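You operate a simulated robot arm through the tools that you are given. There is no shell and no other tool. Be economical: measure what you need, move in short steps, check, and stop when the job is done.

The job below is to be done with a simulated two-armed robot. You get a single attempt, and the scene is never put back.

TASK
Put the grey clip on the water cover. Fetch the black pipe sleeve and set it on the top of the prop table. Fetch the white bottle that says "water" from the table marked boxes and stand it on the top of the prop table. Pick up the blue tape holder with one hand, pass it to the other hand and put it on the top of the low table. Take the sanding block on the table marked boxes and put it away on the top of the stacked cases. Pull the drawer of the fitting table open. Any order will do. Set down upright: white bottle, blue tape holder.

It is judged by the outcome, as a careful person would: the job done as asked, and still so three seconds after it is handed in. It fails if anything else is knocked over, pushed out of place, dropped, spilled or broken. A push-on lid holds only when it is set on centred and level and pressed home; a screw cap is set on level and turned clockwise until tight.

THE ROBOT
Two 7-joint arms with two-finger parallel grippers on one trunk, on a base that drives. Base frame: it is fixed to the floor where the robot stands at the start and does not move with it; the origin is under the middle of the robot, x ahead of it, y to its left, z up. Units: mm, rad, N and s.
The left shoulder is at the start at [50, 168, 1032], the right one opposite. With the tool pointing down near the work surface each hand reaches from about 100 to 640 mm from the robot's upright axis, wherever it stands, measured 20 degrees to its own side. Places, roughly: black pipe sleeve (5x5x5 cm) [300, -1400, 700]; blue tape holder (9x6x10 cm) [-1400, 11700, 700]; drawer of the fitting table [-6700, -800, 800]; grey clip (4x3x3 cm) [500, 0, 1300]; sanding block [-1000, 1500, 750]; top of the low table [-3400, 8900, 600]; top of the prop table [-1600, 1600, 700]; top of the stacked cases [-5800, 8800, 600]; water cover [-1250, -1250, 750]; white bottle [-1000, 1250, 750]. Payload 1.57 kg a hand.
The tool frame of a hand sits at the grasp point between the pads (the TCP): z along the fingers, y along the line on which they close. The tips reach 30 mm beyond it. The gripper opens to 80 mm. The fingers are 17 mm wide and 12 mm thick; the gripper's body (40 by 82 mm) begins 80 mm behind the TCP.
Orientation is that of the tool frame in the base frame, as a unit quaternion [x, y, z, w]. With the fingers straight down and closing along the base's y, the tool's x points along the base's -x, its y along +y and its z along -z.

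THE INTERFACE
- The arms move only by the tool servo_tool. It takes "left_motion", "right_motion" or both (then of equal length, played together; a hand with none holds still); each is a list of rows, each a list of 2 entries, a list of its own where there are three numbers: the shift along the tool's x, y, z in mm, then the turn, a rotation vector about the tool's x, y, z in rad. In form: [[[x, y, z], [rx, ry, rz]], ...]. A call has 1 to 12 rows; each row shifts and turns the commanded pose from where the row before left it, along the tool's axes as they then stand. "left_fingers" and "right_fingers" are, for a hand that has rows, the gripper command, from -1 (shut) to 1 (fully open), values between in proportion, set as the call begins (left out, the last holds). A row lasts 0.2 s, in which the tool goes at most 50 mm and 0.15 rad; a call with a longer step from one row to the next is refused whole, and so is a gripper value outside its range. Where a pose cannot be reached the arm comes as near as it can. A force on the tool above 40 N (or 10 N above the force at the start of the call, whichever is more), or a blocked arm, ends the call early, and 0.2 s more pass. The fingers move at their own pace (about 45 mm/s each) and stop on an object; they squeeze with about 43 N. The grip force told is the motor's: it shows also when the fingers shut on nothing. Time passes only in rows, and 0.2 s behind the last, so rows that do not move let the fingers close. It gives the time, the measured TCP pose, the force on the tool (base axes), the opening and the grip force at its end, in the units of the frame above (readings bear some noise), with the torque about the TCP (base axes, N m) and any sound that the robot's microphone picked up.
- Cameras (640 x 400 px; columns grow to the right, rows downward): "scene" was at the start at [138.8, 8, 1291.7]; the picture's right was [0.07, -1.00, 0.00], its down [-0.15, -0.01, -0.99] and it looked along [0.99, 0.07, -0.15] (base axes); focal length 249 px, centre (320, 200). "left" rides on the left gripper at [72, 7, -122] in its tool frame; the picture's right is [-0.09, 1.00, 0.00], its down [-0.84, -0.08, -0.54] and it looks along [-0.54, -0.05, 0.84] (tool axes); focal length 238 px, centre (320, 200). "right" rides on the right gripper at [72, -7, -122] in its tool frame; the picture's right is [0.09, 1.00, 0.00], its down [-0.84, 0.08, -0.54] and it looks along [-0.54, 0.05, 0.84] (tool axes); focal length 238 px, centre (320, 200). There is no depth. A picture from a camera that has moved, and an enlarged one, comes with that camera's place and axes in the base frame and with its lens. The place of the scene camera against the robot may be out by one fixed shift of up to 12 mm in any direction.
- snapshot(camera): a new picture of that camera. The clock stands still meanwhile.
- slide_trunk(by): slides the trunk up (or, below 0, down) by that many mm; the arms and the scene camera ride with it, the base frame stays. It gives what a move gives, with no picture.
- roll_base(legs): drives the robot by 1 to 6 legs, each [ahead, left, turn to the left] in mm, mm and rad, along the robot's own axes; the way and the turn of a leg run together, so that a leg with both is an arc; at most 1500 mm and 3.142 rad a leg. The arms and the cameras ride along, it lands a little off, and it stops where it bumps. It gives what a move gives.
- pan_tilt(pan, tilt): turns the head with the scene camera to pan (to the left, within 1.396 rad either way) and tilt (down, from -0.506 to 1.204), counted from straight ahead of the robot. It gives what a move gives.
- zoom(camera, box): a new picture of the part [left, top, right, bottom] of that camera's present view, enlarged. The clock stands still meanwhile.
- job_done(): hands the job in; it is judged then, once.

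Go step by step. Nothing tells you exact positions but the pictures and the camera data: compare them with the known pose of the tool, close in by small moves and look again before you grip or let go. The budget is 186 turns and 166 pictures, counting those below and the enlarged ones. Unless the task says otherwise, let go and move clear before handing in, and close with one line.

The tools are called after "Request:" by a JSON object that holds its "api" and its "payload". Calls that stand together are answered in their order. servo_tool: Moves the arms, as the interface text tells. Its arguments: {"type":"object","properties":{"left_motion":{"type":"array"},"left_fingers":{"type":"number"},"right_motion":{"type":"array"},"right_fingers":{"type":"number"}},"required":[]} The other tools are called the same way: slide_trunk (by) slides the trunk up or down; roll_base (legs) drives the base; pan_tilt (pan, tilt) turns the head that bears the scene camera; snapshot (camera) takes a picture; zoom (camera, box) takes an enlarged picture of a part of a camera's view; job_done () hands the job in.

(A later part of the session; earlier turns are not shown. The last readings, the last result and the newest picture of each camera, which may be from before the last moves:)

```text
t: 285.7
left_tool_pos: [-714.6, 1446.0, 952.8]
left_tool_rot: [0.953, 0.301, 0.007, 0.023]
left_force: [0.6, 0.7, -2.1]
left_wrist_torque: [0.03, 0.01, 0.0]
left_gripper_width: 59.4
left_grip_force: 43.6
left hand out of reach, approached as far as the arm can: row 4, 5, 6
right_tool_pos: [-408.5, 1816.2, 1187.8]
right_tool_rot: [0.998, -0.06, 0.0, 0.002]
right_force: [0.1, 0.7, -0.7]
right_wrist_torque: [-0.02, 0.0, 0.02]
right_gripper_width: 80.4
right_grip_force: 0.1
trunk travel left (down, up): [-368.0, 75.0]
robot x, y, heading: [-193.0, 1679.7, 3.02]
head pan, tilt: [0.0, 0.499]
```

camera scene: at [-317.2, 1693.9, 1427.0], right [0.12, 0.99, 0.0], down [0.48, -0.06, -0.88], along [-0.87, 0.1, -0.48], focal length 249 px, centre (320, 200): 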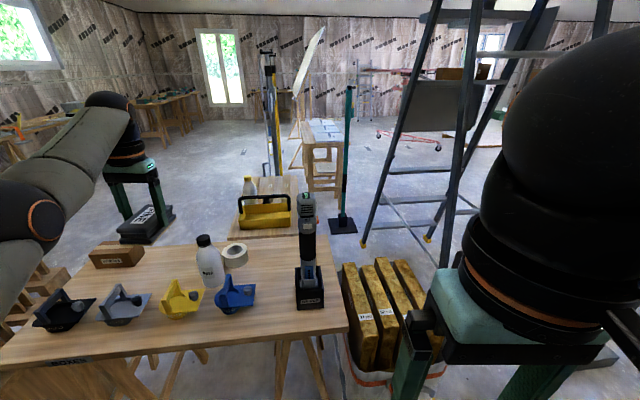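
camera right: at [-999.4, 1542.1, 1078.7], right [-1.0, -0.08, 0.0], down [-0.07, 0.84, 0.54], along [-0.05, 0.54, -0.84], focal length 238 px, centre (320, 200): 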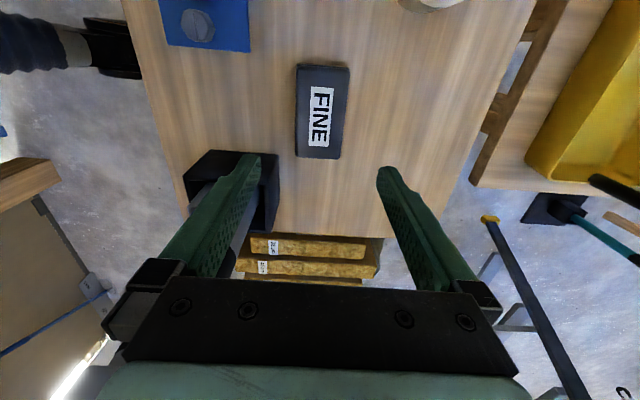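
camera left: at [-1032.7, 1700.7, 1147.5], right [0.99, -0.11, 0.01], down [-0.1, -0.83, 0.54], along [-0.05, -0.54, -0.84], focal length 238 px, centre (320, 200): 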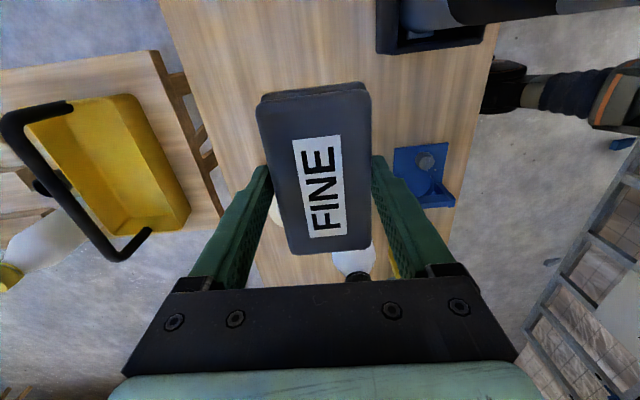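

Retracting works lower down. I back off 50 mm and turn to face north, with the driver now out of the sweep.

Request:
{"api": "roll_base", "payload": {"legs": [[-50, 0, 0], [0, 0, -1.44]]}}

Request:
{"api": "servo_tool", "payload": {"left_motion": [[[0, 0, 30], [0, 0, 0.14]], [[0, 0, 30], [0, 0, 0.14]], [[0, 0, 0], [0, 0, 0.14]], [[0, 0, 0], [0, 0, 0.14]], [[20, 0, 0], [0, 0, 0.1]], [[30, 0, 0], [0, 0, 0]], [[30, 0, 0], [0, 0, 0]], [[30, 0, 0], [0, 0, 0]], [[30, 0, 0], [0, 0, 0]], [[30, 0, 0], [0, 0, 0]], [[0, 0, 0], [0, 0, 0]]]}}

Request:
{"api": "pan_tilt", "payload": {"pan": 0.4, "tilt": 0.25}}

Request:
{"api": "snapshot", "payload": {"camera": "scene"}}

```text
t: 290.2
left_tool_pos: [-430.8, 2163.7, 954.4]
left_tool_rot: [0.91, -0.414, -0.009, 0.023]
left_force: [0.0, -0.2, -1.2]
left_wrist_torque: [0.01, -0.01, 0.02]
left_gripper_width: 59.2
left_grip_force: 43.1
right_tool_pos: [-28.7, 1901.1, 1189.2]
right_tool_rot: [-0.703, 0.711, 0.001, -0.001]
right_force: [0.3, 0.5, 0.4]
right_wrist_torque: [-0.04, 0.01, -0.03]
right_gripper_width: 80.3
right_grip_force: 0.0
trunk travel left (down, up): [-368.0, 75.0]
robot x, y, heading: [-145.7, 1672.3, 1.561]
head pan, tilt: [0.0, 0.499]
```

```text
t: 291.9
left_tool_pos: [-448.9, 2141.4, 951.6]
left_tool_rot: [0.731, -0.678, -0.071, -0.033]
left_force: [1.1, -0.4, -0.7]
left_wrist_torque: [-0.01, -0.03, 0.0]
left_gripper_width: 59.2
left_grip_force: 43.3
left hand out of reach, approached as far as the arm can: row 6, 7, 8
right_tool_pos: [-29.2, 1901.0, 1188.5]
right_tool_rot: [-0.703, 0.711, 0.001, -0.001]
right_force: [0.0, -0.6, 0.4]
right_wrist_torque: [-0.01, 0.0, 0.02]
right_gripper_width: 80.0
right_grip_force: 0.0
trunk travel left (down, up): [-368.0, 75.0]
robot x, y, heading: [-143.4, 1669.8, 1.555]
head pan, tilt: [0.0, 0.499]
stopped in row 8 (left hand): the arm was blocked; the commanded pose is now the measured one
```

```text
t: 292.8
left_tool_pos: [-447.2, 2142.8, 950.7]
left_tool_rot: [0.731, -0.678, -0.071, -0.033]
left_force: [1.4, -0.1, -1.5]
left_wrist_torque: [-0.02, 0.02, 0.0]
left_gripper_width: 59.3
left_grip_force: 42.9
right_tool_pos: [-29.2, 1900.4, 1188.5]
right_tool_rot: [-0.703, 0.712, 0.001, -0.001]
right_force: [0.1, 0.0, -0.3]
right_wrist_torque: [-0.03, 0.01, -0.04]
right_gripper_width: 79.9
right_grip_force: 0.0
trunk travel left (down, up): [-368.0, 75.0]
robot x, y, heading: [-141.2, 1672.3, 1.56]
head pan, tilt: [0.4, 0.25]
```

```text
64 pictures are left
camera scene: at [-172.3, 1798.9, 1450.1], right [0.93, 0.38, 0.0], down [0.09, -0.23, -0.97], along [-0.37, 0.9, -0.25], focal length 249 px, centre (320, 200)
```

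scene: 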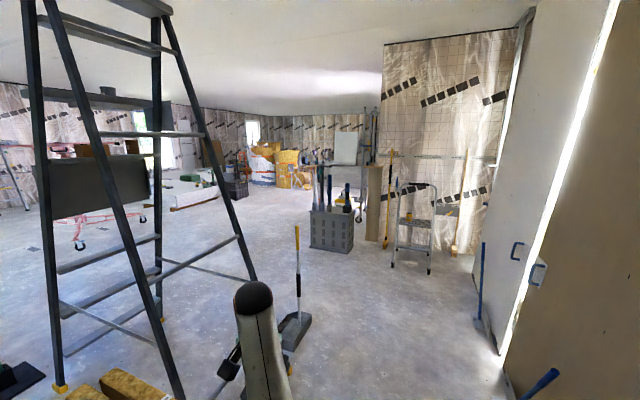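

I continue north along the clear lane to y≈4000, then turn west and look.

Request:
{"api": "roll_base", "payload": {"legs": [[1500, 0, 0], [830, 0, 0], [0, 0, 1.2]]}}

Request:
{"api": "pan_tilt", "payload": {"pan": 0.0, "tilt": 0.3}}

Request:
{"api": "snapshot", "payload": {"camera": "scene"}}

```text
t: 307.2
left_tool_pos: [-627.7, 3922.6, 950.6]
left_tool_rot: [0.982, -0.171, -0.077, 0.011]
left_force: [0.2, -0.4, -0.6]
left_wrist_torque: [-0.02, 0.0, 0.02]
left_gripper_width: 59.3
left_grip_force: 43.4
right_tool_pos: [-235.7, 4206.3, 1187.8]
right_tool_rot: [0.977, -0.214, 0.0, 0.001]
right_force: [0.1, -0.7, 0.2]
right_wrist_torque: [-0.01, 0.01, 0.0]
right_gripper_width: 79.8
right_grip_force: 0.0
trunk travel left (down, up): [-368.0, 75.0]
robot x, y, heading: [-69.0, 4009.7, 2.713]
head pan, tilt: [0.4, 0.25]
```

```text
t: 308.1
left_tool_pos: [-626.9, 3923.7, 951.0]
left_tool_rot: [0.982, -0.171, -0.078, 0.01]
left_force: [0.3, 0.5, -1.9]
left_wrist_torque: [0.01, 0.0, -0.01]
left_gripper_width: 59.1
left_grip_force: 42.8
right_tool_pos: [-235.0, 4208.2, 1188.6]
right_tool_rot: [0.977, -0.215, 0.0, 0.001]
right_force: [0.3, 1.2, 0.3]
right_wrist_torque: [0.02, -0.01, -0.01]
right_gripper_width: 80.0
right_grip_force: 0.0
trunk travel left (down, up): [-368.0, 75.0]
robot x, y, heading: [-72.9, 4008.2, 2.714]
head pan, tilt: [0.0, 0.3]
```

```text
63 pictures are left
camera scene: at [-188.2, 4065.9, 1445.4], right [0.42, 0.91, 0.0], down [0.27, -0.12, -0.96], along [-0.87, 0.4, -0.3], focal length 249 px, centre (320, 200)
```

scene: 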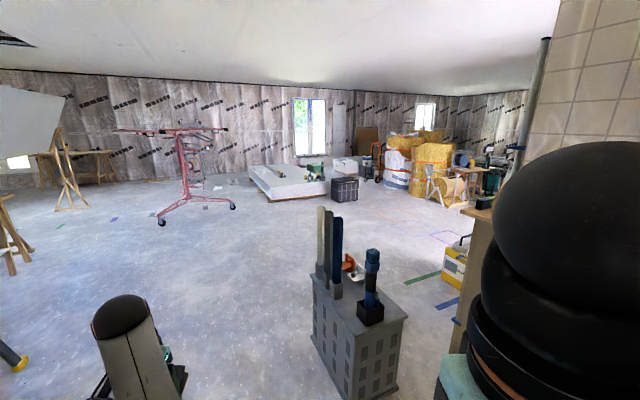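

The way west passes between the grate box and the ladder. I drive west to x≈-2570, then turn north-west and look.

Request:
{"api": "roll_base", "payload": {"legs": [[0, 0, 0.43], [0, -140, 0], [1500, 0, 0], [1000, 0, 0], [0, 0, -1.36], [1200, 0, 0]]}}

Request:
{"api": "snapshot", "payload": {"camera": "scene"}}

```text
t: 332.0
left_tool_pos: [-3268.9, 5669.2, 950.9]
left_tool_rot: [0.811, -0.579, -0.074, -0.024]
left_force: [0.0, 0.0, -0.5]
left_wrist_torque: [-0.04, -0.02, -0.02]
left_gripper_width: 59.3
left_grip_force: 43.4
right_tool_pos: [-2802.8, 5541.2, 1188.4]
right_tool_rot: [0.787, -0.616, 0.0, 0.001]
right_force: [0.5, -0.7, 1.5]
right_wrist_torque: [0.03, 0.01, 0.02]
right_gripper_width: 79.9
right_grip_force: 0.0
trunk travel left (down, up): [-368.0, 75.0]
robot x, y, heading: [-2857.2, 5291.2, 1.817]
head pan, tilt: [0.0, 0.3]
```

```text
62 pictures are left
camera scene: at [-2881.8, 5421.4, 1445.4], right [0.97, 0.24, 0.0], down [0.07, -0.29, -0.96], along [-0.23, 0.93, -0.3], focal length 249 px, centre (320, 200)
```

scene: 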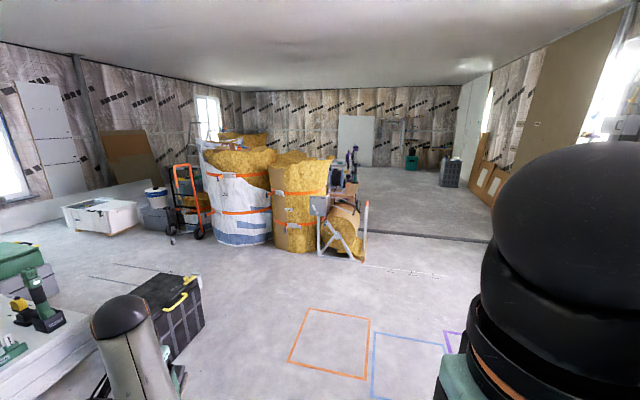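

Request:
{"api": "zoom", "payload": {"camera": "scene", "box": [60, 130, 260, 255]}}

Request:
{"api": "zoom", "payload": {"camera": "scene", "box": [280, 120, 480, 270]}}

```text
3.20 times, centred on (160, 192) of scene
camera zoom: at [-2881.8, 5421.4, 1445.4], right [0.97, 0.24, 0.0], down [0.07, -0.29, -0.96], along [-0.23, 0.93, -0.3], focal length 796 px, centre (832, 224)
```

zoom: 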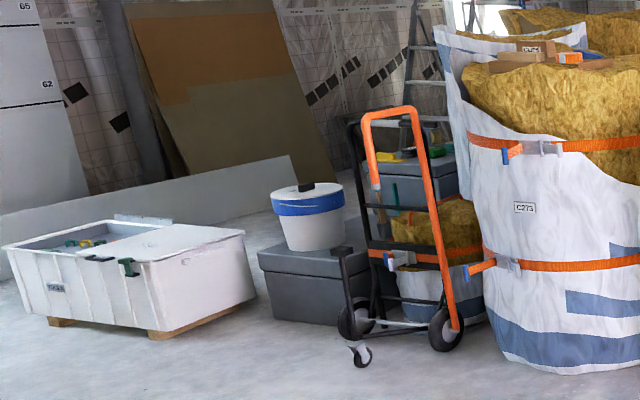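

```text
2.67 times, centred on (380, 195) of scene
camera zoom: at [-2881.8, 5421.4, 1445.4], right [0.97, 0.24, 0.0], down [0.07, -0.29, -0.96], along [-0.23, 0.93, -0.3], focal length 664 px, centre (160, 213)
```

zoom: 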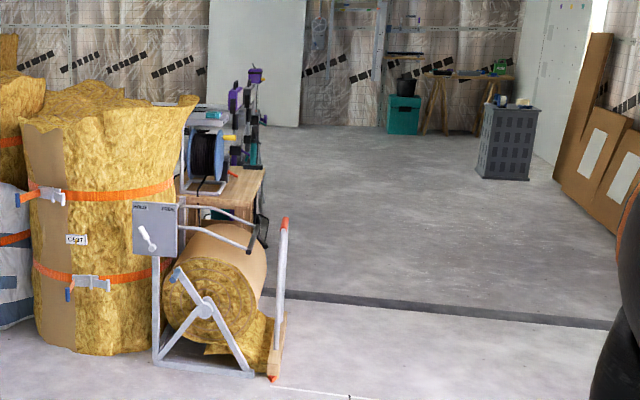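

The stacked grey cases stand behind the hand truck; the low table is behind the insulation roll; the tape stands far on a grey perforated box. I drive around the black toolbox toward the cases.

Request:
{"api": "roll_base", "payload": {"legs": [[1500, 0, 0], [440, 0, 0], [0, 0, 1.32], [1300, 0, 0], [0, 0, -0.93]]}}

Request:
{"api": "snapshot", "payload": {"camera": "scene"}}

```text
t: 353.3
left_tool_pos: [-5154.4, 7310.5, 951.5]
left_tool_rot: [0.911, -0.406, -0.077, -0.009]
left_force: [0.7, 0.0, -1.1]
left_wrist_torque: [-0.02, -0.03, 0.01]
left_gripper_width: 59.3
left_grip_force: 43.3
right_tool_pos: [-4674.9, 7374.7, 1187.8]
right_tool_rot: [0.895, -0.447, -0.001, 0.001]
right_force: [1.2, 0.4, 0.1]
right_wrist_torque: [-0.01, -0.02, -0.02]
right_gripper_width: 80.1
right_grip_force: 0.1
trunk travel left (down, up): [-368.0, 75.0]
robot x, y, heading: [-4621.9, 7126.3, 2.223]
head pan, tilt: [0.0, 0.3]
```

```text
59 pictures are left
camera scene: at [-4699.6, 7231.6, 1445.4], right [0.8, 0.6, 0.0], down [0.18, -0.24, -0.96], along [-0.58, 0.76, -0.3], focal length 249 px, centre (320, 200)
```

scene: 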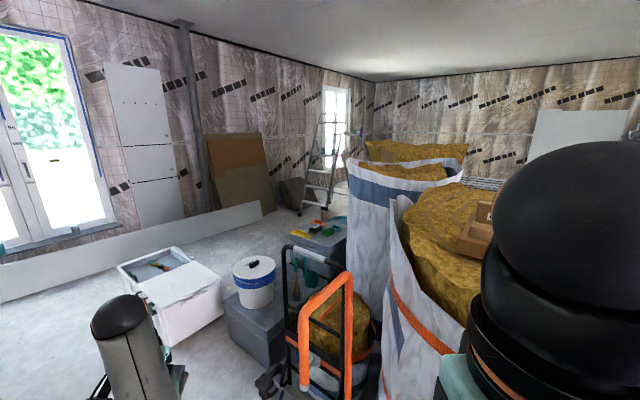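

Request:
{"api": "zoom", "payload": {"camera": "scene", "box": [220, 180, 400, 330]}}

```text
2.67 times, centred on (310, 255) of scene
camera zoom: at [-4699.6, 7231.6, 1445.4], right [0.8, 0.6, 0.0], down [0.18, -0.24, -0.96], along [-0.58, 0.76, -0.3], focal length 664 px, centre (347, 53)
```

zoom: 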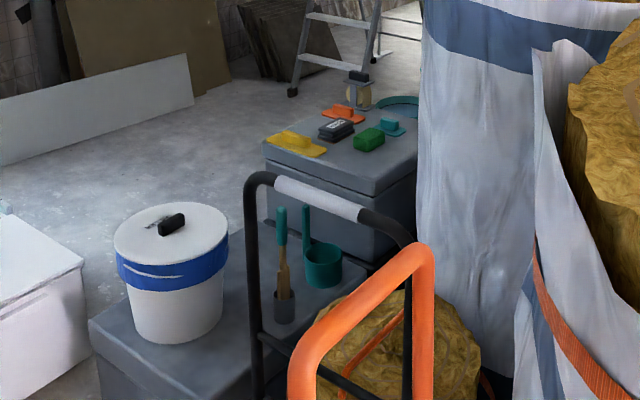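

The stack (with sanding tools on top, z≈600) stands behind a bucket case and the hand truck; I need a way from the west or north. I look left.

Request:
{"api": "pan_tilt", "payload": {"pan": 0.35, "tilt": 0.5}}

Request:
{"api": "snapshot", "payload": {"camera": "scene"}}

```text
t: 354.2
left_tool_pos: [-5155.3, 7311.0, 950.9]
left_tool_rot: [0.911, -0.405, -0.079, -0.009]
left_force: [-0.2, 0.9, -1.5]
left_wrist_torque: [-0.01, -0.04, 0.0]
left_gripper_width: 59.4
left_grip_force: 42.9
right_tool_pos: [-4674.4, 7376.2, 1188.2]
right_tool_rot: [0.895, -0.446, -0.001, 0.001]
right_force: [0.3, -0.2, -0.2]
right_wrist_torque: [0.0, 0.01, -0.02]
right_gripper_width: 79.9
right_grip_force: 0.1
trunk travel left (down, up): [-368.0, 75.0]
robot x, y, heading: [-4626.1, 7125.2, 2.223]
head pan, tilt: [0.351, 0.499]
```

```text
57 pictures are left
camera scene: at [-4719.8, 7206.4, 1427.1], right [0.54, 0.84, 0.0], down [0.4, -0.26, -0.88], along [-0.74, 0.48, -0.48], focal length 249 px, centre (320, 200)
```

scene: 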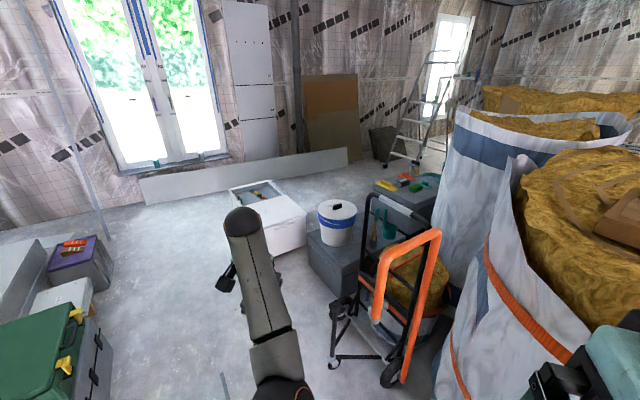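

There is a lane west of the white box (x≈-7330). I drive west along y≈7150, then north, then face east to the stack.

Request:
{"api": "roll_base", "payload": {"legs": [[0, 0, 0.92], [1500, 0, 0], [1180, 0, 0], [0, 0, -1.57]]}}

Request:
{"api": "pan_tilt", "payload": {"pan": -0.35, "tilt": 0.5}}

Request:
{"api": "snapshot", "payload": {"camera": "scene"}}

```text
t: 373.4
left_tool_pos: [-7629.6, 7606.9, 951.2]
left_tool_rot: [0.73, -0.679, -0.071, -0.034]
left_force: [-0.5, -1.2, -2.3]
left_wrist_torque: [-0.05, 0.01, -0.01]
left_gripper_width: 59.1
left_grip_force: 43.5
right_tool_pos: [-7209.3, 7366.3, 1187.9]
right_tool_rot: [-0.702, 0.712, 0.001, -0.001]
right_force: [1.0, -0.2, 0.7]
right_wrist_torque: [0.01, 0.01, 0.01]
right_gripper_width: 80.0
right_grip_force: 0.2
trunk travel left (down, up): [-368.0, 75.0]
robot x, y, heading: [-7326.1, 7135.2, 1.561]
head pan, tilt: [0.351, 0.499]
```

```text
t: 374.5
left_tool_pos: [-7629.8, 7609.2, 952.2]
left_tool_rot: [0.73, -0.679, -0.071, -0.035]
left_force: [-0.5, -0.2, -2.3]
left_wrist_torque: [-0.01, -0.02, -0.02]
left_gripper_width: 59.1
left_grip_force: 43.2
right_tool_pos: [-7210.0, 7366.1, 1189.2]
right_tool_rot: [-0.703, 0.711, 0.001, 0.0]
right_force: [-0.4, 0.1, 0.3]
right_wrist_torque: [-0.01, 0.0, -0.01]
right_gripper_width: 80.2
right_grip_force: 0.1
trunk travel left (down, up): [-368.0, 75.0]
robot x, y, heading: [-7324.5, 7138.1, 1.562]
head pan, tilt: [-0.351, 0.499]
```

```text
56 pictures are left
camera scene: at [-7286.9, 7263.6, 1427.0], right [0.94, -0.35, 0.0], down [-0.17, -0.45, -0.88], along [0.31, 0.82, -0.48], focal length 249 px, centre (320, 200)
```

scene: 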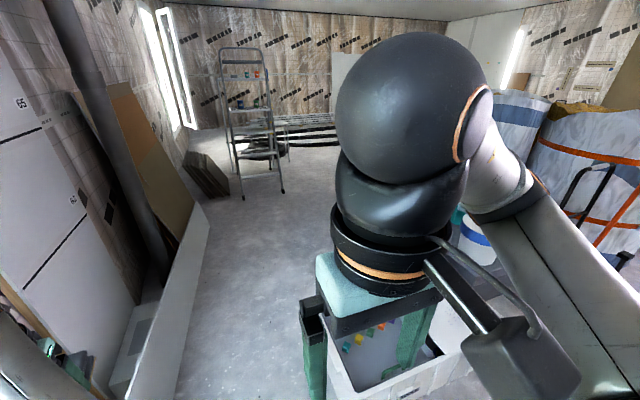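

The lane here (~660 mm) is too tight. I go back east and round the bags instead, approaching from the north, which I need for the tape anyway.

Request:
{"api": "roll_base", "payload": {"legs": [[-30, 0, 0], [0, -1500, 0], [0, -1500, 0]]}}

```text
t: 396.7
left_tool_pos: [-5077.9, 7546.7, 952.0]
left_tool_rot: [0.739, -0.668, -0.08, -0.023]
left_force: [-1.2, 0.3, -1.9]
left_wrist_torque: [-0.01, 0.03, 0.08]
left_gripper_width: 60.7
left_grip_force: 42.9
right_tool_pos: [-4647.8, 7303.2, 1188.0]
right_tool_rot: [-0.699, 0.715, 0.0, 0.0]
right_force: [-1.2, 0.2, 0.2]
right_wrist_torque: [0.05, 0.03, -0.02]
right_gripper_width: 80.0
right_grip_force: 0.1
trunk travel left (down, up): [-368.0, 75.0]
robot x, y, heading: [-4765.2, 7076.7, 1.555]
head pan, tilt: [-0.351, 0.499]
stopped in leg 3: the force on the tool passed its limit at 48 N (the readings are from after the stop); the commanded pose is now the measured one
```

The left hand touched something. I look.

Request:
{"api": "snapshot", "payload": {"camera": "left"}}

Request:
{"api": "pan_tilt", "payload": {"pan": 0.3, "tilt": 0.6}}

Request:
{"api": "snapshot", "payload": {"camera": "scene"}}

```text
55 pictures are left
camera left: at [-5065.3, 7457.9, 1063.2], right [-1.0, -0.02, 0.09], down [0.04, 0.75, 0.66], along [-0.08, 0.66, -0.75], focal length 238 px, centre (320, 200)
```

left: 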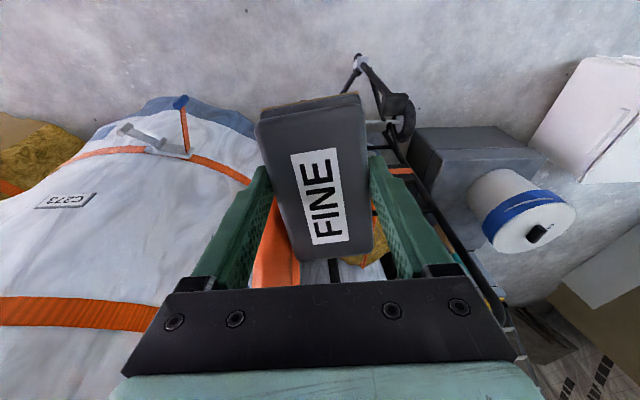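

```text
t: 397.7
left_tool_pos: [-5077.7, 7547.4, 953.5]
left_tool_rot: [0.739, -0.668, -0.081, -0.024]
left_force: [-5.4, -0.3, -1.9]
left_wrist_torque: [-0.04, 0.13, 0.28]
left_gripper_width: 60.6
left_grip_force: 43.1
right_tool_pos: [-4648.3, 7304.1, 1188.0]
right_tool_rot: [-0.699, 0.715, 0.001, -0.001]
right_force: [0.5, -0.5, -0.3]
right_wrist_torque: [0.01, 0.0, 0.02]
right_gripper_width: 80.2
right_grip_force: 0.0
trunk travel left (down, up): [-368.0, 75.0]
robot x, y, heading: [-4764.0, 7077.6, 1.551]
head pan, tilt: [0.3, 0.6]
```

```text
54 pictures are left
camera scene: at [-4782.4, 7202.8, 1417.9], right [0.96, 0.28, 0.0], down [0.16, -0.54, -0.82], along [-0.23, 0.79, -0.57], focal length 249 px, centre (320, 200)
```

scene: 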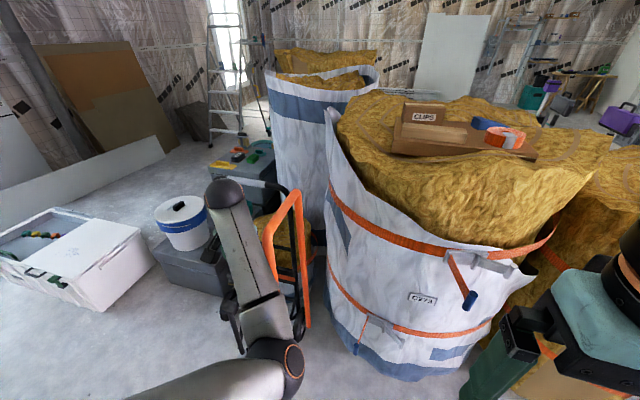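

I touched the hand truck's handle sideways; it still stands. I back away from it and take a wider berth, facing east.

Request:
{"api": "roll_base", "payload": {"legs": [[0, 60, 0], [-230, 0, 0], [0, 0, -1.55], [0, 240, 0], [1500, 0, 0], [800, 0, 0]]}}

```text
t: 417.2
left_tool_pos: [-2060.8, 7311.4, 952.3]
left_tool_rot: [-0.035, 0.996, 0.039, 0.075]
left_force: [0.5, 0.5, -1.2]
left_wrist_torque: [0.01, 0.06, 0.0]
left_gripper_width: 59.6
left_grip_force: 42.6
right_tool_pos: [-2318.4, 6888.2, 1188.9]
right_tool_rot: [0.026, 1.0, 0.002, 0.0]
right_force: [0.6, -0.3, -0.2]
right_wrist_torque: [-0.01, 0.01, 0.01]
right_gripper_width: 79.9
right_grip_force: 0.1
trunk travel left (down, up): [-368.0, 75.0]
robot x, y, heading: [-2540.3, 7013.7, -0.053]
head pan, tilt: [0.3, 0.6]
```

In free space, I straighten the left hand and try to draw it in.

Request:
{"api": "servo_tool", "payload": {"left_motion": [[[0, 0, 0], [0.04, 0.075, 0.01]], [[0, 0, 0], [0.04, 0.075, 0.01]], [[0, 30, 0], [0, 0, 0]], [[0, 30, 0], [0, 0, 0]], [[20, 20, 0], [0, 0, 0]], [[30, 0, 0], [0, 0, 0]], [[30, 0, 0], [0, 0, 0]], [[30, 0, 0], [0, 0, 0]], [[0, 0, 0], [0, 0, 0]]]}}

```text
t: 419.2
left_tool_pos: [-2175.3, 7384.5, 950.0]
left_tool_rot: [-0.025, 1.0, -0.002, 0.002]
left_force: [0.1, 0.9, -1.2]
left_wrist_torque: [0.01, 0.05, 0.02]
left_gripper_width: 59.2
left_grip_force: 42.9
right_tool_pos: [-2317.7, 6889.3, 1187.6]
right_tool_rot: [0.027, 1.0, 0.001, 0.0]
right_force: [0.8, 0.4, -0.5]
right_wrist_torque: [-0.03, -0.04, 0.01]
right_gripper_width: 79.9
right_grip_force: 0.1
trunk travel left (down, up): [-368.0, 75.0]
robot x, y, heading: [-2540.8, 7014.2, -0.05]
head pan, tilt: [0.3, 0.6]
```

Good. Now I turn north and drive past the low table at x≈-2300, then look.

Request:
{"api": "roll_base", "payload": {"legs": [[240, 0, 0], [0, 0, 1.62], [1500, 0, 0], [1100, 0, 0]]}}

Request:
{"api": "pan_tilt", "payload": {"pan": 1.0, "tilt": 0.4}}

Request:
{"api": "snapshot", "payload": {"camera": "scene"}}

```text
t: 437.1
left_tool_pos: [-2695.2, 9936.8, 950.3]
left_tool_rot: [0.745, -0.667, 0.001, -0.003]
left_force: [0.0, -0.2, -2.1]
left_wrist_torque: [0.0, 0.0, 0.01]
left_gripper_width: 59.0
left_grip_force: 42.9
right_tool_pos: [-2190.8, 9823.8, 1188.4]
right_tool_rot: [0.709, -0.705, -0.001, 0.001]
right_force: [-0.8, 0.2, 0.2]
right_wrist_torque: [-0.01, -0.01, 0.04]
right_gripper_width: 80.1
right_grip_force: 0.1
trunk travel left (down, up): [-368.0, 75.0]
robot x, y, heading: [-2301.6, 9590.6, 1.58]
head pan, tilt: [0.3, 0.6]
```

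```text
t: 438.2
left_tool_pos: [-2696.1, 9936.8, 950.2]
left_tool_rot: [0.744, -0.668, 0.001, -0.003]
left_force: [0.0, 0.3, -1.0]
left_wrist_torque: [-0.01, -0.05, 0.0]
left_gripper_width: 58.8
left_grip_force: 43.1
right_tool_pos: [-2191.0, 9823.5, 1187.8]
right_tool_rot: [0.709, -0.705, 0.0, 0.0]
right_force: [-0.8, 0.6, 0.5]
right_wrist_torque: [0.01, 0.01, 0.0]
right_gripper_width: 79.8
right_grip_force: 0.1
trunk travel left (down, up): [-368.0, 75.0]
robot x, y, heading: [-2300.0, 9594.6, 1.581]
head pan, tilt: [1.0, 0.4]
```

```text
53 pictures are left
camera scene: at [-2375.2, 9683.7, 1436.1], right [0.53, 0.85, 0.0], down [0.33, -0.21, -0.92], along [-0.78, 0.49, -0.39], focal length 249 px, centre (320, 200)
```

scene: 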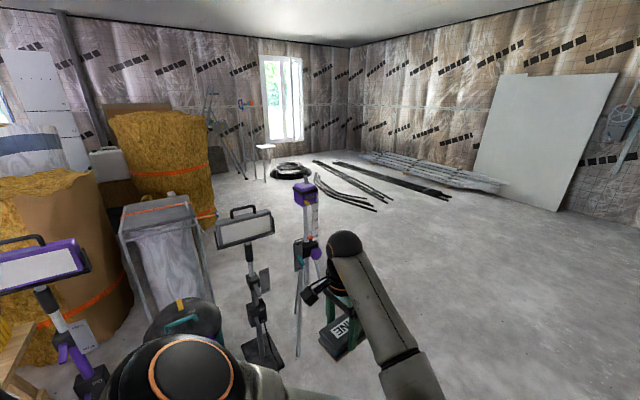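

North of the bags the floor is open. I go up to y≈10850 and west to x≈-5200, then look at the stack from the north.

Request:
{"api": "roll_base", "payload": {"legs": [[1250, 0, 0], [0, 0, 1.56], [1500, 0, 0], [1500, 0, 0], [0, 0, 0.8]]}}

Request:
{"api": "pan_tilt", "payload": {"pan": 0.1, "tilt": 0.4}}

Request:
{"api": "snapshot", "payload": {"camera": "scene"}}

```text
t: 464.5
left_tool_pos: [-5299.2, 10443.9, 950.3]
left_tool_rot: [0.913, 0.409, -0.002, -0.002]
left_force: [0.0, 0.2, -1.5]
left_wrist_torque: [0.02, -0.01, -0.04]
left_gripper_width: 59.4
left_grip_force: 42.9
right_tool_pos: [-5552.3, 10895.6, 1188.5]
right_tool_rot: [0.932, 0.361, 0.001, 0.0]
right_force: [-0.5, -0.2, -0.8]
right_wrist_torque: [-0.04, 0.06, 0.0]
right_gripper_width: 80.2
right_grip_force: 0.0
trunk travel left (down, up): [-368.0, 75.0]
robot x, y, heading: [-5306.2, 10967.1, -2.4]
head pan, tilt: [1.0, 0.4]
```

```text
t: 465.7
left_tool_pos: [-5300.6, 10445.0, 950.4]
left_tool_rot: [0.913, 0.408, -0.001, -0.002]
left_force: [0.0, -0.2, -1.6]
left_wrist_torque: [0.0, -0.03, 0.0]
left_gripper_width: 59.0
left_grip_force: 43.1
right_tool_pos: [-5553.0, 10894.4, 1187.8]
right_tool_rot: [0.932, 0.361, 0.0, 0.001]
right_force: [0.2, 0.1, 0.0]
right_wrist_torque: [-0.02, 0.07, -0.01]
right_gripper_width: 79.9
right_grip_force: 0.0
trunk travel left (down, up): [-368.0, 75.0]
robot x, y, heading: [-5307.6, 10964.3, -2.4]
head pan, tilt: [0.099, 0.4]
```

```text
52 pictures are left
camera scene: at [-5392.2, 10871.7, 1436.2], right [-0.75, 0.67, 0.0], down [0.26, 0.29, -0.92], along [-0.61, -0.69, -0.39], focal length 249 px, centre (320, 200)
```

scene: 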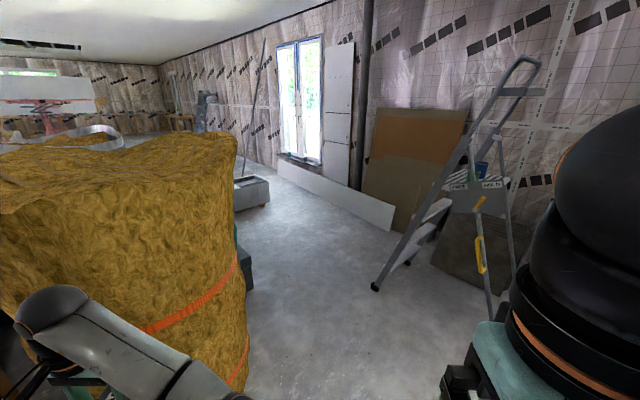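

There is a lane between the bag and the ladder. I drive in to stand west of the stack and face it.

Request:
{"api": "roll_base", "payload": {"legs": [[0, 0, 0.09], [1358, 0, 0], [0, 0, 0.74], [400, 0, 0], [0, -150, 0], [750, 0, 0]]}}

Request:
{"api": "pan_tilt", "payload": {"pan": 0.9, "tilt": 0.7}}

Request:
{"api": "snapshot", "payload": {"camera": "scene"}}

```text
t: 469.3
left_tool_pos: [-5556.6, 10130.7, 947.7]
left_tool_rot: [0.892, 0.452, 0.008, -0.021]
left_force: [-2.2, 4.0, -2.5]
left_wrist_torque: [0.26, 0.1, -0.26]
left_gripper_width: 59.2
left_grip_force: 43.3
right_tool_pos: [-5847.6, 10547.2, 1187.6]
right_tool_rot: [0.916, 0.4, 0.0, 0.002]
right_force: [0.3, -0.4, -0.4]
right_wrist_torque: [0.02, 0.03, -0.03]
right_gripper_width: 80.0
right_grip_force: 0.0
trunk travel left (down, up): [-368.0, 75.0]
robot x, y, heading: [-5608.8, 10639.9, -2.317]
head pan, tilt: [0.099, 0.4]
stopped in leg 2: the force on the tool passed its limit at 63 N (the readings are from after the stop); the commanded pose is now the measured one
```

```text
t: 470.4
left_tool_pos: [-5555.2, 10130.9, 946.7]
left_tool_rot: [0.892, 0.452, 0.008, -0.021]
left_force: [-0.2, 6.9, -1.6]
left_wrist_torque: [0.36, 0.02, -0.12]
left_gripper_width: 59.4
left_grip_force: 43.4
right_tool_pos: [-5844.7, 10548.2, 1188.5]
right_tool_rot: [0.917, 0.4, 0.0, 0.002]
right_force: [0.3, 0.4, -0.2]
right_wrist_torque: [-0.01, -0.03, 0.01]
right_gripper_width: 79.8
right_grip_force: 0.2
trunk travel left (down, up): [-368.0, 75.0]
robot x, y, heading: [-5609.4, 10639.2, -2.311]
head pan, tilt: [0.901, 0.7]
```

```text
51 pictures are left
camera scene: at [-5615.5, 10528.0, 1409.4], right [-0.99, -0.15, 0.0], down [-0.1, 0.64, -0.77], along [0.12, -0.76, -0.64], focal length 249 px, centre (320, 200)
```

scene: 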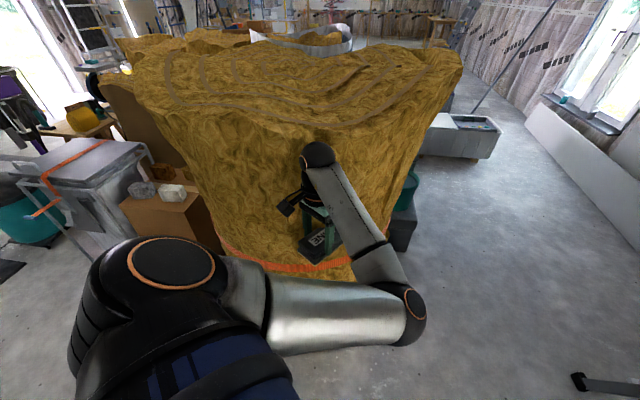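

The bag bulges out further than I took it. I back off and go in sideways (facing west), keeping the slim side toward the bag.

Request:
{"api": "roll_base", "payload": {"legs": [[-250, 0, 0], [0, 0, -0.83], [880, 0, 0], [0, 700, 0]]}}

Request:
{"api": "pan_tilt", "payload": {"pan": 1.2, "tilt": 0.5}}

Request:
{"api": "snapshot", "payload": {"camera": "scene"}}

```text
t: 478.7
left_tool_pos: [-6630.8, 10421.0, 950.8]
left_tool_rot: [0.998, 0.059, 0.008, -0.017]
left_force: [-0.1, 0.0, -1.3]
left_wrist_torque: [-0.05, -0.02, -0.02]
left_gripper_width: 59.2
left_grip_force: 43.4
right_tool_pos: [-6522.0, 10919.7, 1190.1]
right_tool_rot: [1.0, -0.003, -0.001, -0.001]
right_force: [0.7, 0.6, -0.7]
right_wrist_torque: [0.0, -0.01, 0.0]
right_gripper_width: 79.9
right_grip_force: 0.1
trunk travel left (down, up): [-368.0, 75.0]
robot x, y, heading: [-6303.7, 10811.9, -3.138]
head pan, tilt: [0.901, 0.7]
stopped in leg 3: the robot was blocked; the commanded pose is now the measured one
```

```text
t: 479.5
left_tool_pos: [-6628.3, 10421.8, 952.8]
left_tool_rot: [0.998, 0.061, 0.006, -0.017]
left_force: [0.8, 0.2, -1.1]
left_wrist_torque: [0.01, 0.01, 0.0]
left_gripper_width: 59.4
left_grip_force: 42.8
right_tool_pos: [-6520.8, 10920.2, 1190.8]
right_tool_rot: [1.0, -0.002, -0.003, 0.001]
right_force: [0.4, -0.5, 0.2]
right_wrist_torque: [-0.04, 0.04, -0.02]
right_gripper_width: 80.0
right_grip_force: 0.0
trunk travel left (down, up): [-368.0, 75.0]
robot x, y, heading: [-6304.8, 10809.9, -3.132]
head pan, tilt: [1.201, 0.499]
```

```text
50 pictures are left
camera scene: at [-6351.3, 10723.2, 1428.0], right [-0.94, 0.35, 0.02], down [0.15, 0.45, -0.88], along [-0.32, -0.82, -0.48], focal length 249 px, centre (320, 200)
```

scene: 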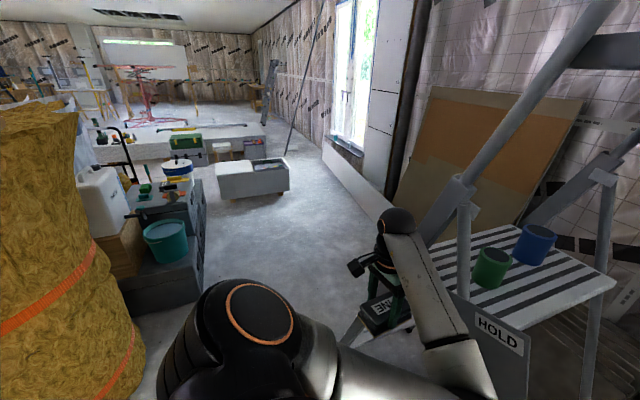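

I'm against the ladder/platform. I back off 130 mm east and slide south along the bag slowly.

Request:
{"api": "roll_base", "payload": {"legs": [[-130, 0, 0], [0, 600, 0]]}}

Request:
{"api": "snapshot", "payload": {"camera": "scene"}}

```text
t: 486.1
left_tool_pos: [-6509.2, 9832.8, 947.5]
left_tool_rot: [0.998, 0.061, 0.015, -0.016]
left_force: [0.1, 0.7, -2.4]
left_wrist_torque: [-0.03, -0.02, -0.03]
left_gripper_width: 59.4
left_grip_force: 42.8
right_tool_pos: [-6404.4, 10330.5, 1186.9]
right_tool_rot: [1.0, -0.001, 0.007, 0.001]
right_force: [-0.3, -0.2, 0.1]
right_wrist_torque: [-0.01, -0.04, 0.02]
right_gripper_width: 80.0
right_grip_force: 0.0
trunk travel left (down, up): [-368.0, 75.0]
robot x, y, heading: [-6176.5, 10222.1, -3.135]
head pan, tilt: [1.201, 0.499]
```

```text
49 pictures are left
camera scene: at [-6239.6, 10135.5, 1427.0], right [-0.94, 0.35, 0.0], down [0.17, 0.45, -0.88], along [-0.31, -0.82, -0.48], focal length 249 px, centre (320, 200)
```

scene: 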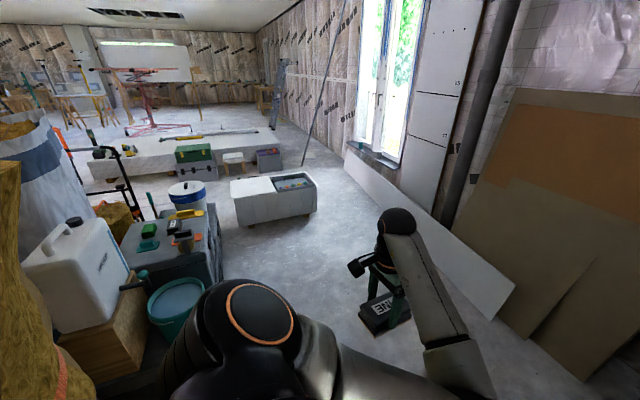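

Past the ladder now. I step a little west and continue sliding south to beside the stack, then turn toward it.

Request:
{"api": "roll_base", "payload": {"legs": [[90, 0, 0], [0, 450, 0], [150, 0, 0], [0, 800, 0], [0, 0, 2.45]]}}

Request:
{"api": "pan_tilt", "payload": {"pan": 0.25, "tilt": 0.8}}

Request:
{"api": "snapshot", "payload": {"camera": "scene"}}

```text
t: 504.9
left_tool_pos: [-5901.2, 9038.2, 947.5]
left_tool_rot: [0.302, 0.953, -0.009, -0.02]
left_force: [-0.7, -0.1, -1.6]
left_wrist_torque: [0.03, 0.01, -0.03]
left_gripper_width: 59.0
left_grip_force: 43.0
right_tool_pos: [-6313.8, 8737.9, 1186.0]
right_tool_rot: [0.36, 0.933, 0.003, -0.006]
right_force: [0.2, -0.1, 1.2]
right_wrist_torque: [-0.01, -0.01, -0.01]
right_gripper_width: 79.9
right_grip_force: 0.2
trunk travel left (down, up): [-368.0, 75.0]
robot x, y, heading: [-6411.1, 8972.9, -0.729]
head pan, tilt: [1.201, 0.499]
```

```text
t: 506.1
left_tool_pos: [-5901.7, 9037.2, 946.3]
left_tool_rot: [0.301, 0.953, -0.009, -0.02]
left_force: [-1.0, -1.2, -0.8]
left_wrist_torque: [0.0, 0.06, 0.0]
left_gripper_width: 59.2
left_grip_force: 42.9
right_tool_pos: [-6313.4, 8738.1, 1186.2]
right_tool_rot: [0.359, 0.933, 0.003, -0.006]
right_force: [0.4, 0.1, 1.0]
right_wrist_torque: [-0.01, 0.0, 0.01]
right_gripper_width: 80.3
right_grip_force: 0.1
trunk travel left (down, up): [-368.0, 75.0]
robot x, y, heading: [-6408.5, 8975.2, -0.726]
head pan, tilt: [0.25, 0.799]
```

```text
48 pictures are left
camera scene: at [-6302.2, 8912.6, 1401.1], right [-0.46, -0.89, 0.0], down [-0.64, 0.33, -0.7], along [0.62, -0.32, -0.72], focal length 249 px, centre (320, 200)
```

scene: 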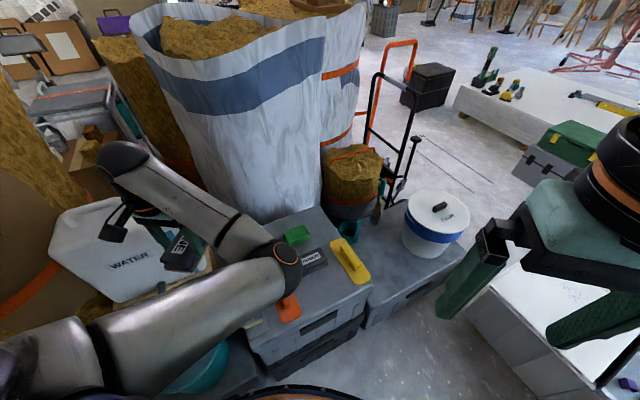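

The stack top carries sanding blocks; a free strip lies along its west edge near (-5997, 8742). I bring the block over it and turn it parallel to the edge.

Request:
{"api": "servo_tool", "payload": {"left_motion": [[[-11, -37, 0], [0, 0, 0]], [[-11, -37, 0], [0, 0, 0]], [[-11, -37, 0], [0, 0, 0]], [[-12, -37, 0], [0, 0, 0]], [[-12, -37, 0], [0, 0, 0]], [[-12, -37, 0], [0, 0, 0]], [[-12, -37, 0], [0, 0, 0]], [[-11, -37, 0], [0, 0, 0]], [[0, 0, 0], [0, 0, 0]]]}}

Request:
{"api": "servo_tool", "payload": {"left_motion": [[[0, 0, 0], [0, 0, 0.14]], [[0, 0, 0], [0, 0, 0.14]], [[0, 0, 0], [0, 0, 0.14]], [[0, 0, 0], [0, 0, 0.14]], [[0, 0, 0], [0, 0, 0.14]], [[0, 0, 0], [0, 0, 0.14]], [[0, 0, 0], [0, 0, 0.12]], [[0, 0, 0], [0, 0, 0]]]}}

Request:
{"api": "snapshot", "payload": {"camera": "left"}}

Request:
{"api": "snapshot", "payload": {"camera": "scene"}}

```text
t: 508.1
left_tool_pos: [-5891.8, 8777.0, 916.5]
left_tool_rot: [0.298, 0.954, -0.006, -0.018]
left_force: [-0.6, -0.6, -2.4]
left_wrist_torque: [0.04, 0.02, -0.01]
left_gripper_width: 59.1
left_grip_force: 43.2
left hand out of reach, approached as far as the arm can: row 1, 2, 3, 4, 5, 6
right_tool_pos: [-6312.2, 8737.7, 1184.8]
right_tool_rot: [0.359, 0.933, 0.003, -0.006]
right_force: [0.0, 0.3, 0.6]
right_wrist_torque: [0.02, -0.02, -0.04]
right_gripper_width: 79.8
right_grip_force: 0.1
trunk travel left (down, up): [-368.0, 75.0]
robot x, y, heading: [-6407.8, 8977.3, -0.725]
head pan, tilt: [0.25, 0.799]
```

```text
t: 509.9
left_tool_pos: [-5893.7, 8776.3, 916.0]
left_tool_rot: [0.706, 0.708, -0.014, -0.014]
left_force: [0.0, -0.9, -0.7]
left_wrist_torque: [0.05, -0.01, -0.01]
left_gripper_width: 59.1
left_grip_force: 43.1
right_tool_pos: [-6313.5, 8737.5, 1185.3]
right_tool_rot: [0.36, 0.933, 0.004, -0.007]
right_force: [0.3, 0.3, -0.2]
right_wrist_torque: [0.03, -0.02, 0.01]
right_gripper_width: 79.9
right_grip_force: 0.1
trunk travel left (down, up): [-368.0, 75.0]
robot x, y, heading: [-6410.6, 8974.6, -0.728]
head pan, tilt: [0.25, 0.799]
```

```text
47 pictures are left
camera left: at [-5880.1, 8848.7, 1038.4], right [1.0, -0.09, -0.04], down [-0.05, -0.84, 0.54], along [-0.08, -0.54, -0.84], focal length 238 px, centre (320, 200)
```

left: 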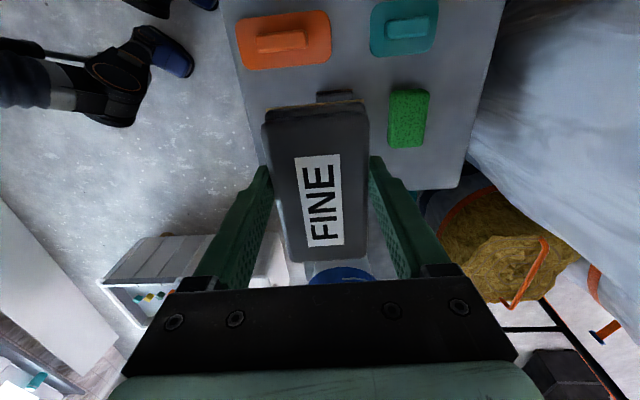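

```text
46 pictures are left
camera scene: at [-6302.2, 8912.5, 1401.1], right [-0.46, -0.89, 0.0], down [-0.64, 0.33, -0.7], along [0.62, -0.32, -0.72], focal length 249 px, centre (320, 200)
```

scene: 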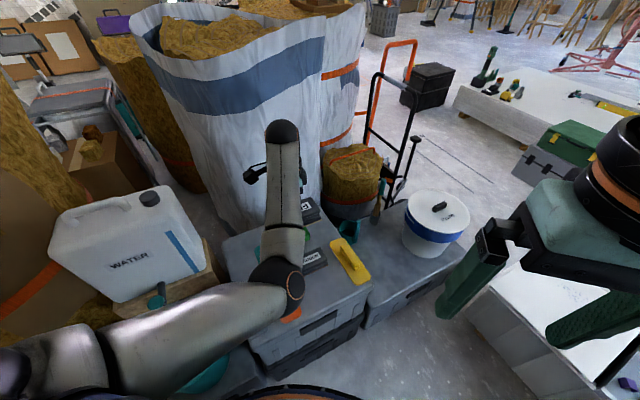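

I shift the base so the block sits over (-5993, 8742), then lower with the trunk.

Request:
{"api": "roll_base", "payload": {"legs": [[-51, -91, 0]]}}

Request:
{"api": "slide_trunk", "payload": {"by": -200}}

Request:
{"api": "snapshot", "payload": {"camera": "left"}}

Request:
{"api": "snapshot", "payload": {"camera": "scene"}}

```text
t: 511.4
left_tool_pos: [-5992.9, 8740.1, 915.9]
left_tool_rot: [0.706, 0.708, -0.013, -0.014]
left_force: [1.4, -0.3, -1.1]
left_wrist_torque: [0.05, -0.04, -0.02]
left_gripper_width: 59.2
left_grip_force: 42.6
right_tool_pos: [-6415.4, 8701.3, 1186.2]
right_tool_rot: [0.361, 0.933, 0.003, -0.006]
right_force: [0.1, 1.0, 0.5]
right_wrist_torque: [0.01, 0.0, 0.0]
right_gripper_width: 79.9
right_grip_force: 0.2
trunk travel left (down, up): [-368.0, 75.0]
robot x, y, heading: [-6512.4, 8940.4, -0.729]
head pan, tilt: [0.25, 0.799]
```

```text
t: 513.6
left_tool_pos: [-5993.4, 8740.9, 715.9]
left_tool_rot: [0.705, 0.709, -0.013, -0.013]
left_force: [-0.1, -0.8, -1.6]
left_wrist_torque: [0.04, 0.01, -0.02]
left_gripper_width: 58.9
left_grip_force: 43.3
right_tool_pos: [-6413.4, 8702.0, 985.9]
right_tool_rot: [0.361, 0.933, 0.003, -0.006]
right_force: [-0.3, -0.4, -0.1]
right_wrist_torque: [0.02, 0.01, -0.01]
right_gripper_width: 80.1
right_grip_force: 0.0
trunk travel left (down, up): [-168.0, 275.0]
robot x, y, heading: [-6510.0, 8937.8, -0.734]
head pan, tilt: [0.25, 0.799]
```

```text
45 pictures are left
camera left: at [-5980.5, 8812.6, 839.0], right [1.0, -0.09, -0.04], down [-0.05, -0.84, 0.54], along [-0.08, -0.54, -0.84], focal length 238 px, centre (320, 200)
```

left: 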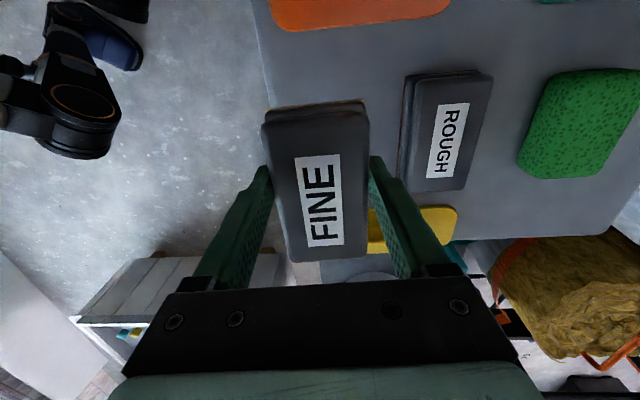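

```text
44 pictures are left
camera scene: at [-6403.1, 8876.5, 1201.1], right [-0.46, -0.89, 0.0], down [-0.64, 0.33, -0.7], along [0.62, -0.32, -0.72], focal length 249 px, centre (320, 200)
```

scene: 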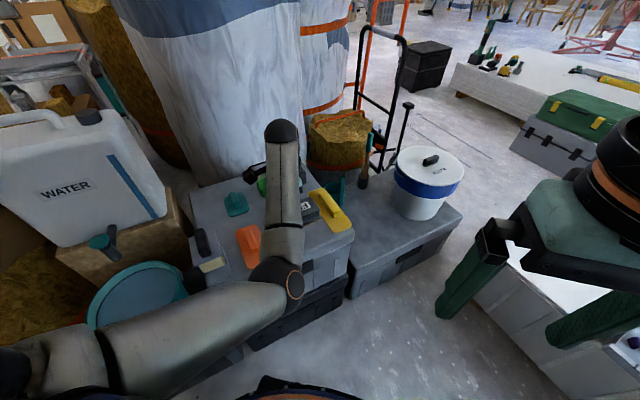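

The strip between the ROUGH block and the west edge is 120 mm wide; I nudge 10 mm to its middle and lower further.

Request:
{"api": "servo_tool", "payload": {"left_motion": [[[0, 5, 0], [0, 0, 0]], [[0, 5, 0], [0, 0, 0]], [[0, 0, 0], [0, 0, 0]]]}}

Request:
{"api": "slide_trunk", "payload": {"by": -55}}

Request:
{"api": "slide_trunk", "payload": {"by": -10}}

```text
t: 514.4
left_tool_pos: [-5984.1, 8739.2, 715.5]
left_tool_rot: [0.706, 0.708, -0.014, -0.014]
left_force: [0.4, -0.3, -1.9]
left_wrist_torque: [0.04, 0.06, 0.01]
left_gripper_width: 59.1
left_grip_force: 43.4
right_tool_pos: [-6415.2, 8701.3, 985.5]
right_tool_rot: [0.361, 0.933, 0.003, -0.006]
right_force: [0.0, 0.2, -0.2]
right_wrist_torque: [-0.01, 0.03, 0.0]
right_gripper_width: 80.0
right_grip_force: 0.0
trunk travel left (down, up): [-168.0, 275.0]
robot x, y, heading: [-6508.9, 8939.4, -0.732]
head pan, tilt: [0.25, 0.799]
```

```text
t: 515.4
left_tool_pos: [-5982.9, 8740.5, 660.2]
left_tool_rot: [0.706, 0.708, -0.014, -0.015]
left_force: [-0.3, 0.0, -1.8]
left_wrist_torque: [0.03, 0.01, -0.01]
left_gripper_width: 59.2
left_grip_force: 42.9
right_tool_pos: [-6413.8, 8701.1, 930.4]
right_tool_rot: [0.361, 0.933, 0.003, -0.006]
right_force: [-0.6, -0.1, -0.3]
right_wrist_torque: [0.0, 0.03, -0.01]
right_gripper_width: 80.2
right_grip_force: 0.1
trunk travel left (down, up): [-113.0, 330.0]
robot x, y, heading: [-6510.9, 8943.1, -0.729]
head pan, tilt: [0.25, 0.799]
```

```text
t: 515.9
left_tool_pos: [-5983.0, 8740.4, 649.7]
left_tool_rot: [0.706, 0.708, -0.014, -0.013]
left_force: [0.1, 0.5, -0.9]
left_wrist_torque: [0.04, -0.01, 0.02]
left_gripper_width: 59.2
left_grip_force: 42.4
right_tool_pos: [-6414.8, 8700.6, 919.7]
right_tool_rot: [0.361, 0.933, 0.003, -0.007]
right_force: [0.2, -0.2, -0.3]
right_wrist_torque: [0.02, 0.01, -0.04]
right_gripper_width: 80.2
right_grip_force: 0.0
trunk travel left (down, up): [-103.0, 340.0]
robot x, y, heading: [-6513.8, 8937.9, -0.732]
head pan, tilt: [0.25, 0.799]
```

Request:
{"api": "slide_trunk", "payload": {"by": -8}}

Request:
{"api": "slide_trunk", "payload": {"by": -7}}

Request:
{"api": "zoom", "payload": {"camera": "left", "box": [200, 60, 520, 260]}}

```text
t: 516.5
left_tool_pos: [-5983.6, 8741.5, 642.8]
left_tool_rot: [0.705, 0.709, -0.013, -0.013]
left_force: [0.1, 0.5, -0.7]
left_wrist_torque: [0.03, -0.02, -0.04]
left_gripper_width: 59.2
left_grip_force: 42.8
right_tool_pos: [-6414.3, 8699.5, 911.8]
right_tool_rot: [0.361, 0.933, 0.004, -0.006]
right_force: [-0.1, 0.1, 0.8]
right_wrist_torque: [-0.04, -0.01, -0.01]
right_gripper_width: 79.7
right_grip_force: 0.0
trunk travel left (down, up): [-95.0, 348.0]
robot x, y, heading: [-6511.8, 8937.0, -0.728]
head pan, tilt: [0.25, 0.799]
```

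```text
t: 517.1
left_tool_pos: [-5982.6, 8740.9, 635.8]
left_tool_rot: [0.706, 0.708, -0.013, -0.014]
left_force: [1.2, -0.6, -1.7]
left_wrist_torque: [0.04, -0.01, 0.01]
left_gripper_width: 59.4
left_grip_force: 42.2
right_tool_pos: [-6415.1, 8700.1, 904.2]
right_tool_rot: [0.36, 0.933, 0.003, -0.006]
right_force: [-0.8, 0.7, 0.4]
right_wrist_torque: [0.0, 0.0, -0.01]
right_gripper_width: 80.0
right_grip_force: 0.1
trunk travel left (down, up): [-88.0, 355.0]
robot x, y, heading: [-6512.6, 8941.0, -0.73]
head pan, tilt: [0.25, 0.799]
```

```text
2.00 times, centred on (360, 160) of left
camera zoom: at [-5971.6, 8812.1, 758.0], right [1.0, -0.09, -0.04], down [-0.05, -0.84, 0.54], along [-0.08, -0.54, -0.84], focal length 477 px, centre (240, 280)
```

zoom: 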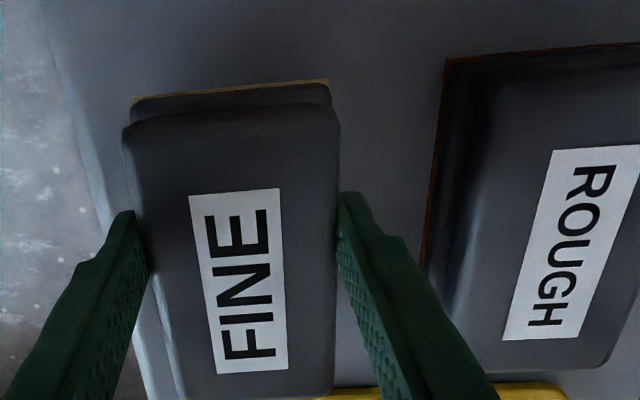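

Request:
{"api": "slide_trunk", "payload": {"by": -6}}

Request:
{"api": "slide_trunk", "payload": {"by": -5}}

Request:
{"api": "slide_trunk", "payload": {"by": -5}}

```text
t: 517.6
left_tool_pos: [-5984.4, 8740.0, 628.4]
left_tool_rot: [0.706, 0.708, -0.013, -0.014]
left_force: [-0.1, -0.1, -1.2]
left_wrist_torque: [0.06, -0.02, 0.04]
left_gripper_width: 59.1
left_grip_force: 42.9
right_tool_pos: [-6415.3, 8700.7, 898.9]
right_tool_rot: [0.36, 0.933, 0.003, -0.006]
right_force: [-0.5, 0.3, -0.5]
right_wrist_torque: [-0.04, 0.0, 0.01]
right_gripper_width: 79.7
right_grip_force: 0.1
trunk travel left (down, up): [-82.0, 361.0]
robot x, y, heading: [-6509.4, 8941.2, -0.728]
head pan, tilt: [0.25, 0.799]
```

```text
t: 518.1
left_tool_pos: [-5983.2, 8741.3, 627.1]
left_tool_rot: [0.706, 0.708, -0.013, -0.011]
left_force: [-1.8, 2.7, 11.3]
left_wrist_torque: [-0.79, -0.28, -0.05]
left_gripper_width: 59.1
left_grip_force: 43.1
right_tool_pos: [-6415.5, 8701.3, 895.7]
right_tool_rot: [0.361, 0.932, 0.004, -0.006]
right_force: [-0.4, 0.2, -0.9]
right_wrist_torque: [-0.03, 0.01, -0.02]
right_gripper_width: 80.0
right_grip_force: 0.1
trunk travel left (down, up): [-77.0, 366.0]
robot x, y, heading: [-6508.8, 8937.3, -0.728]
head pan, tilt: [0.25, 0.799]
```

```text
t: 518.7
left_tool_pos: [-5983.9, 8739.9, 625.7]
left_tool_rot: [0.705, 0.709, -0.011, -0.009]
left_force: [-7.8, 6.3, 35.2]
left_wrist_torque: [-0.16, -0.82, -0.01]
left_gripper_width: 59.1
left_grip_force: 43.4
right_tool_pos: [-6417.5, 8701.3, 890.8]
right_tool_rot: [0.361, 0.933, 0.003, -0.005]
right_force: [-1.1, -0.1, 0.1]
right_wrist_torque: [0.0, 0.01, 0.05]
right_gripper_width: 80.1
right_grip_force: 0.2
trunk travel left (down, up): [-72.0, 371.0]
robot x, y, heading: [-6508.9, 8939.2, -0.733]
head pan, tilt: [0.25, 0.799]
```

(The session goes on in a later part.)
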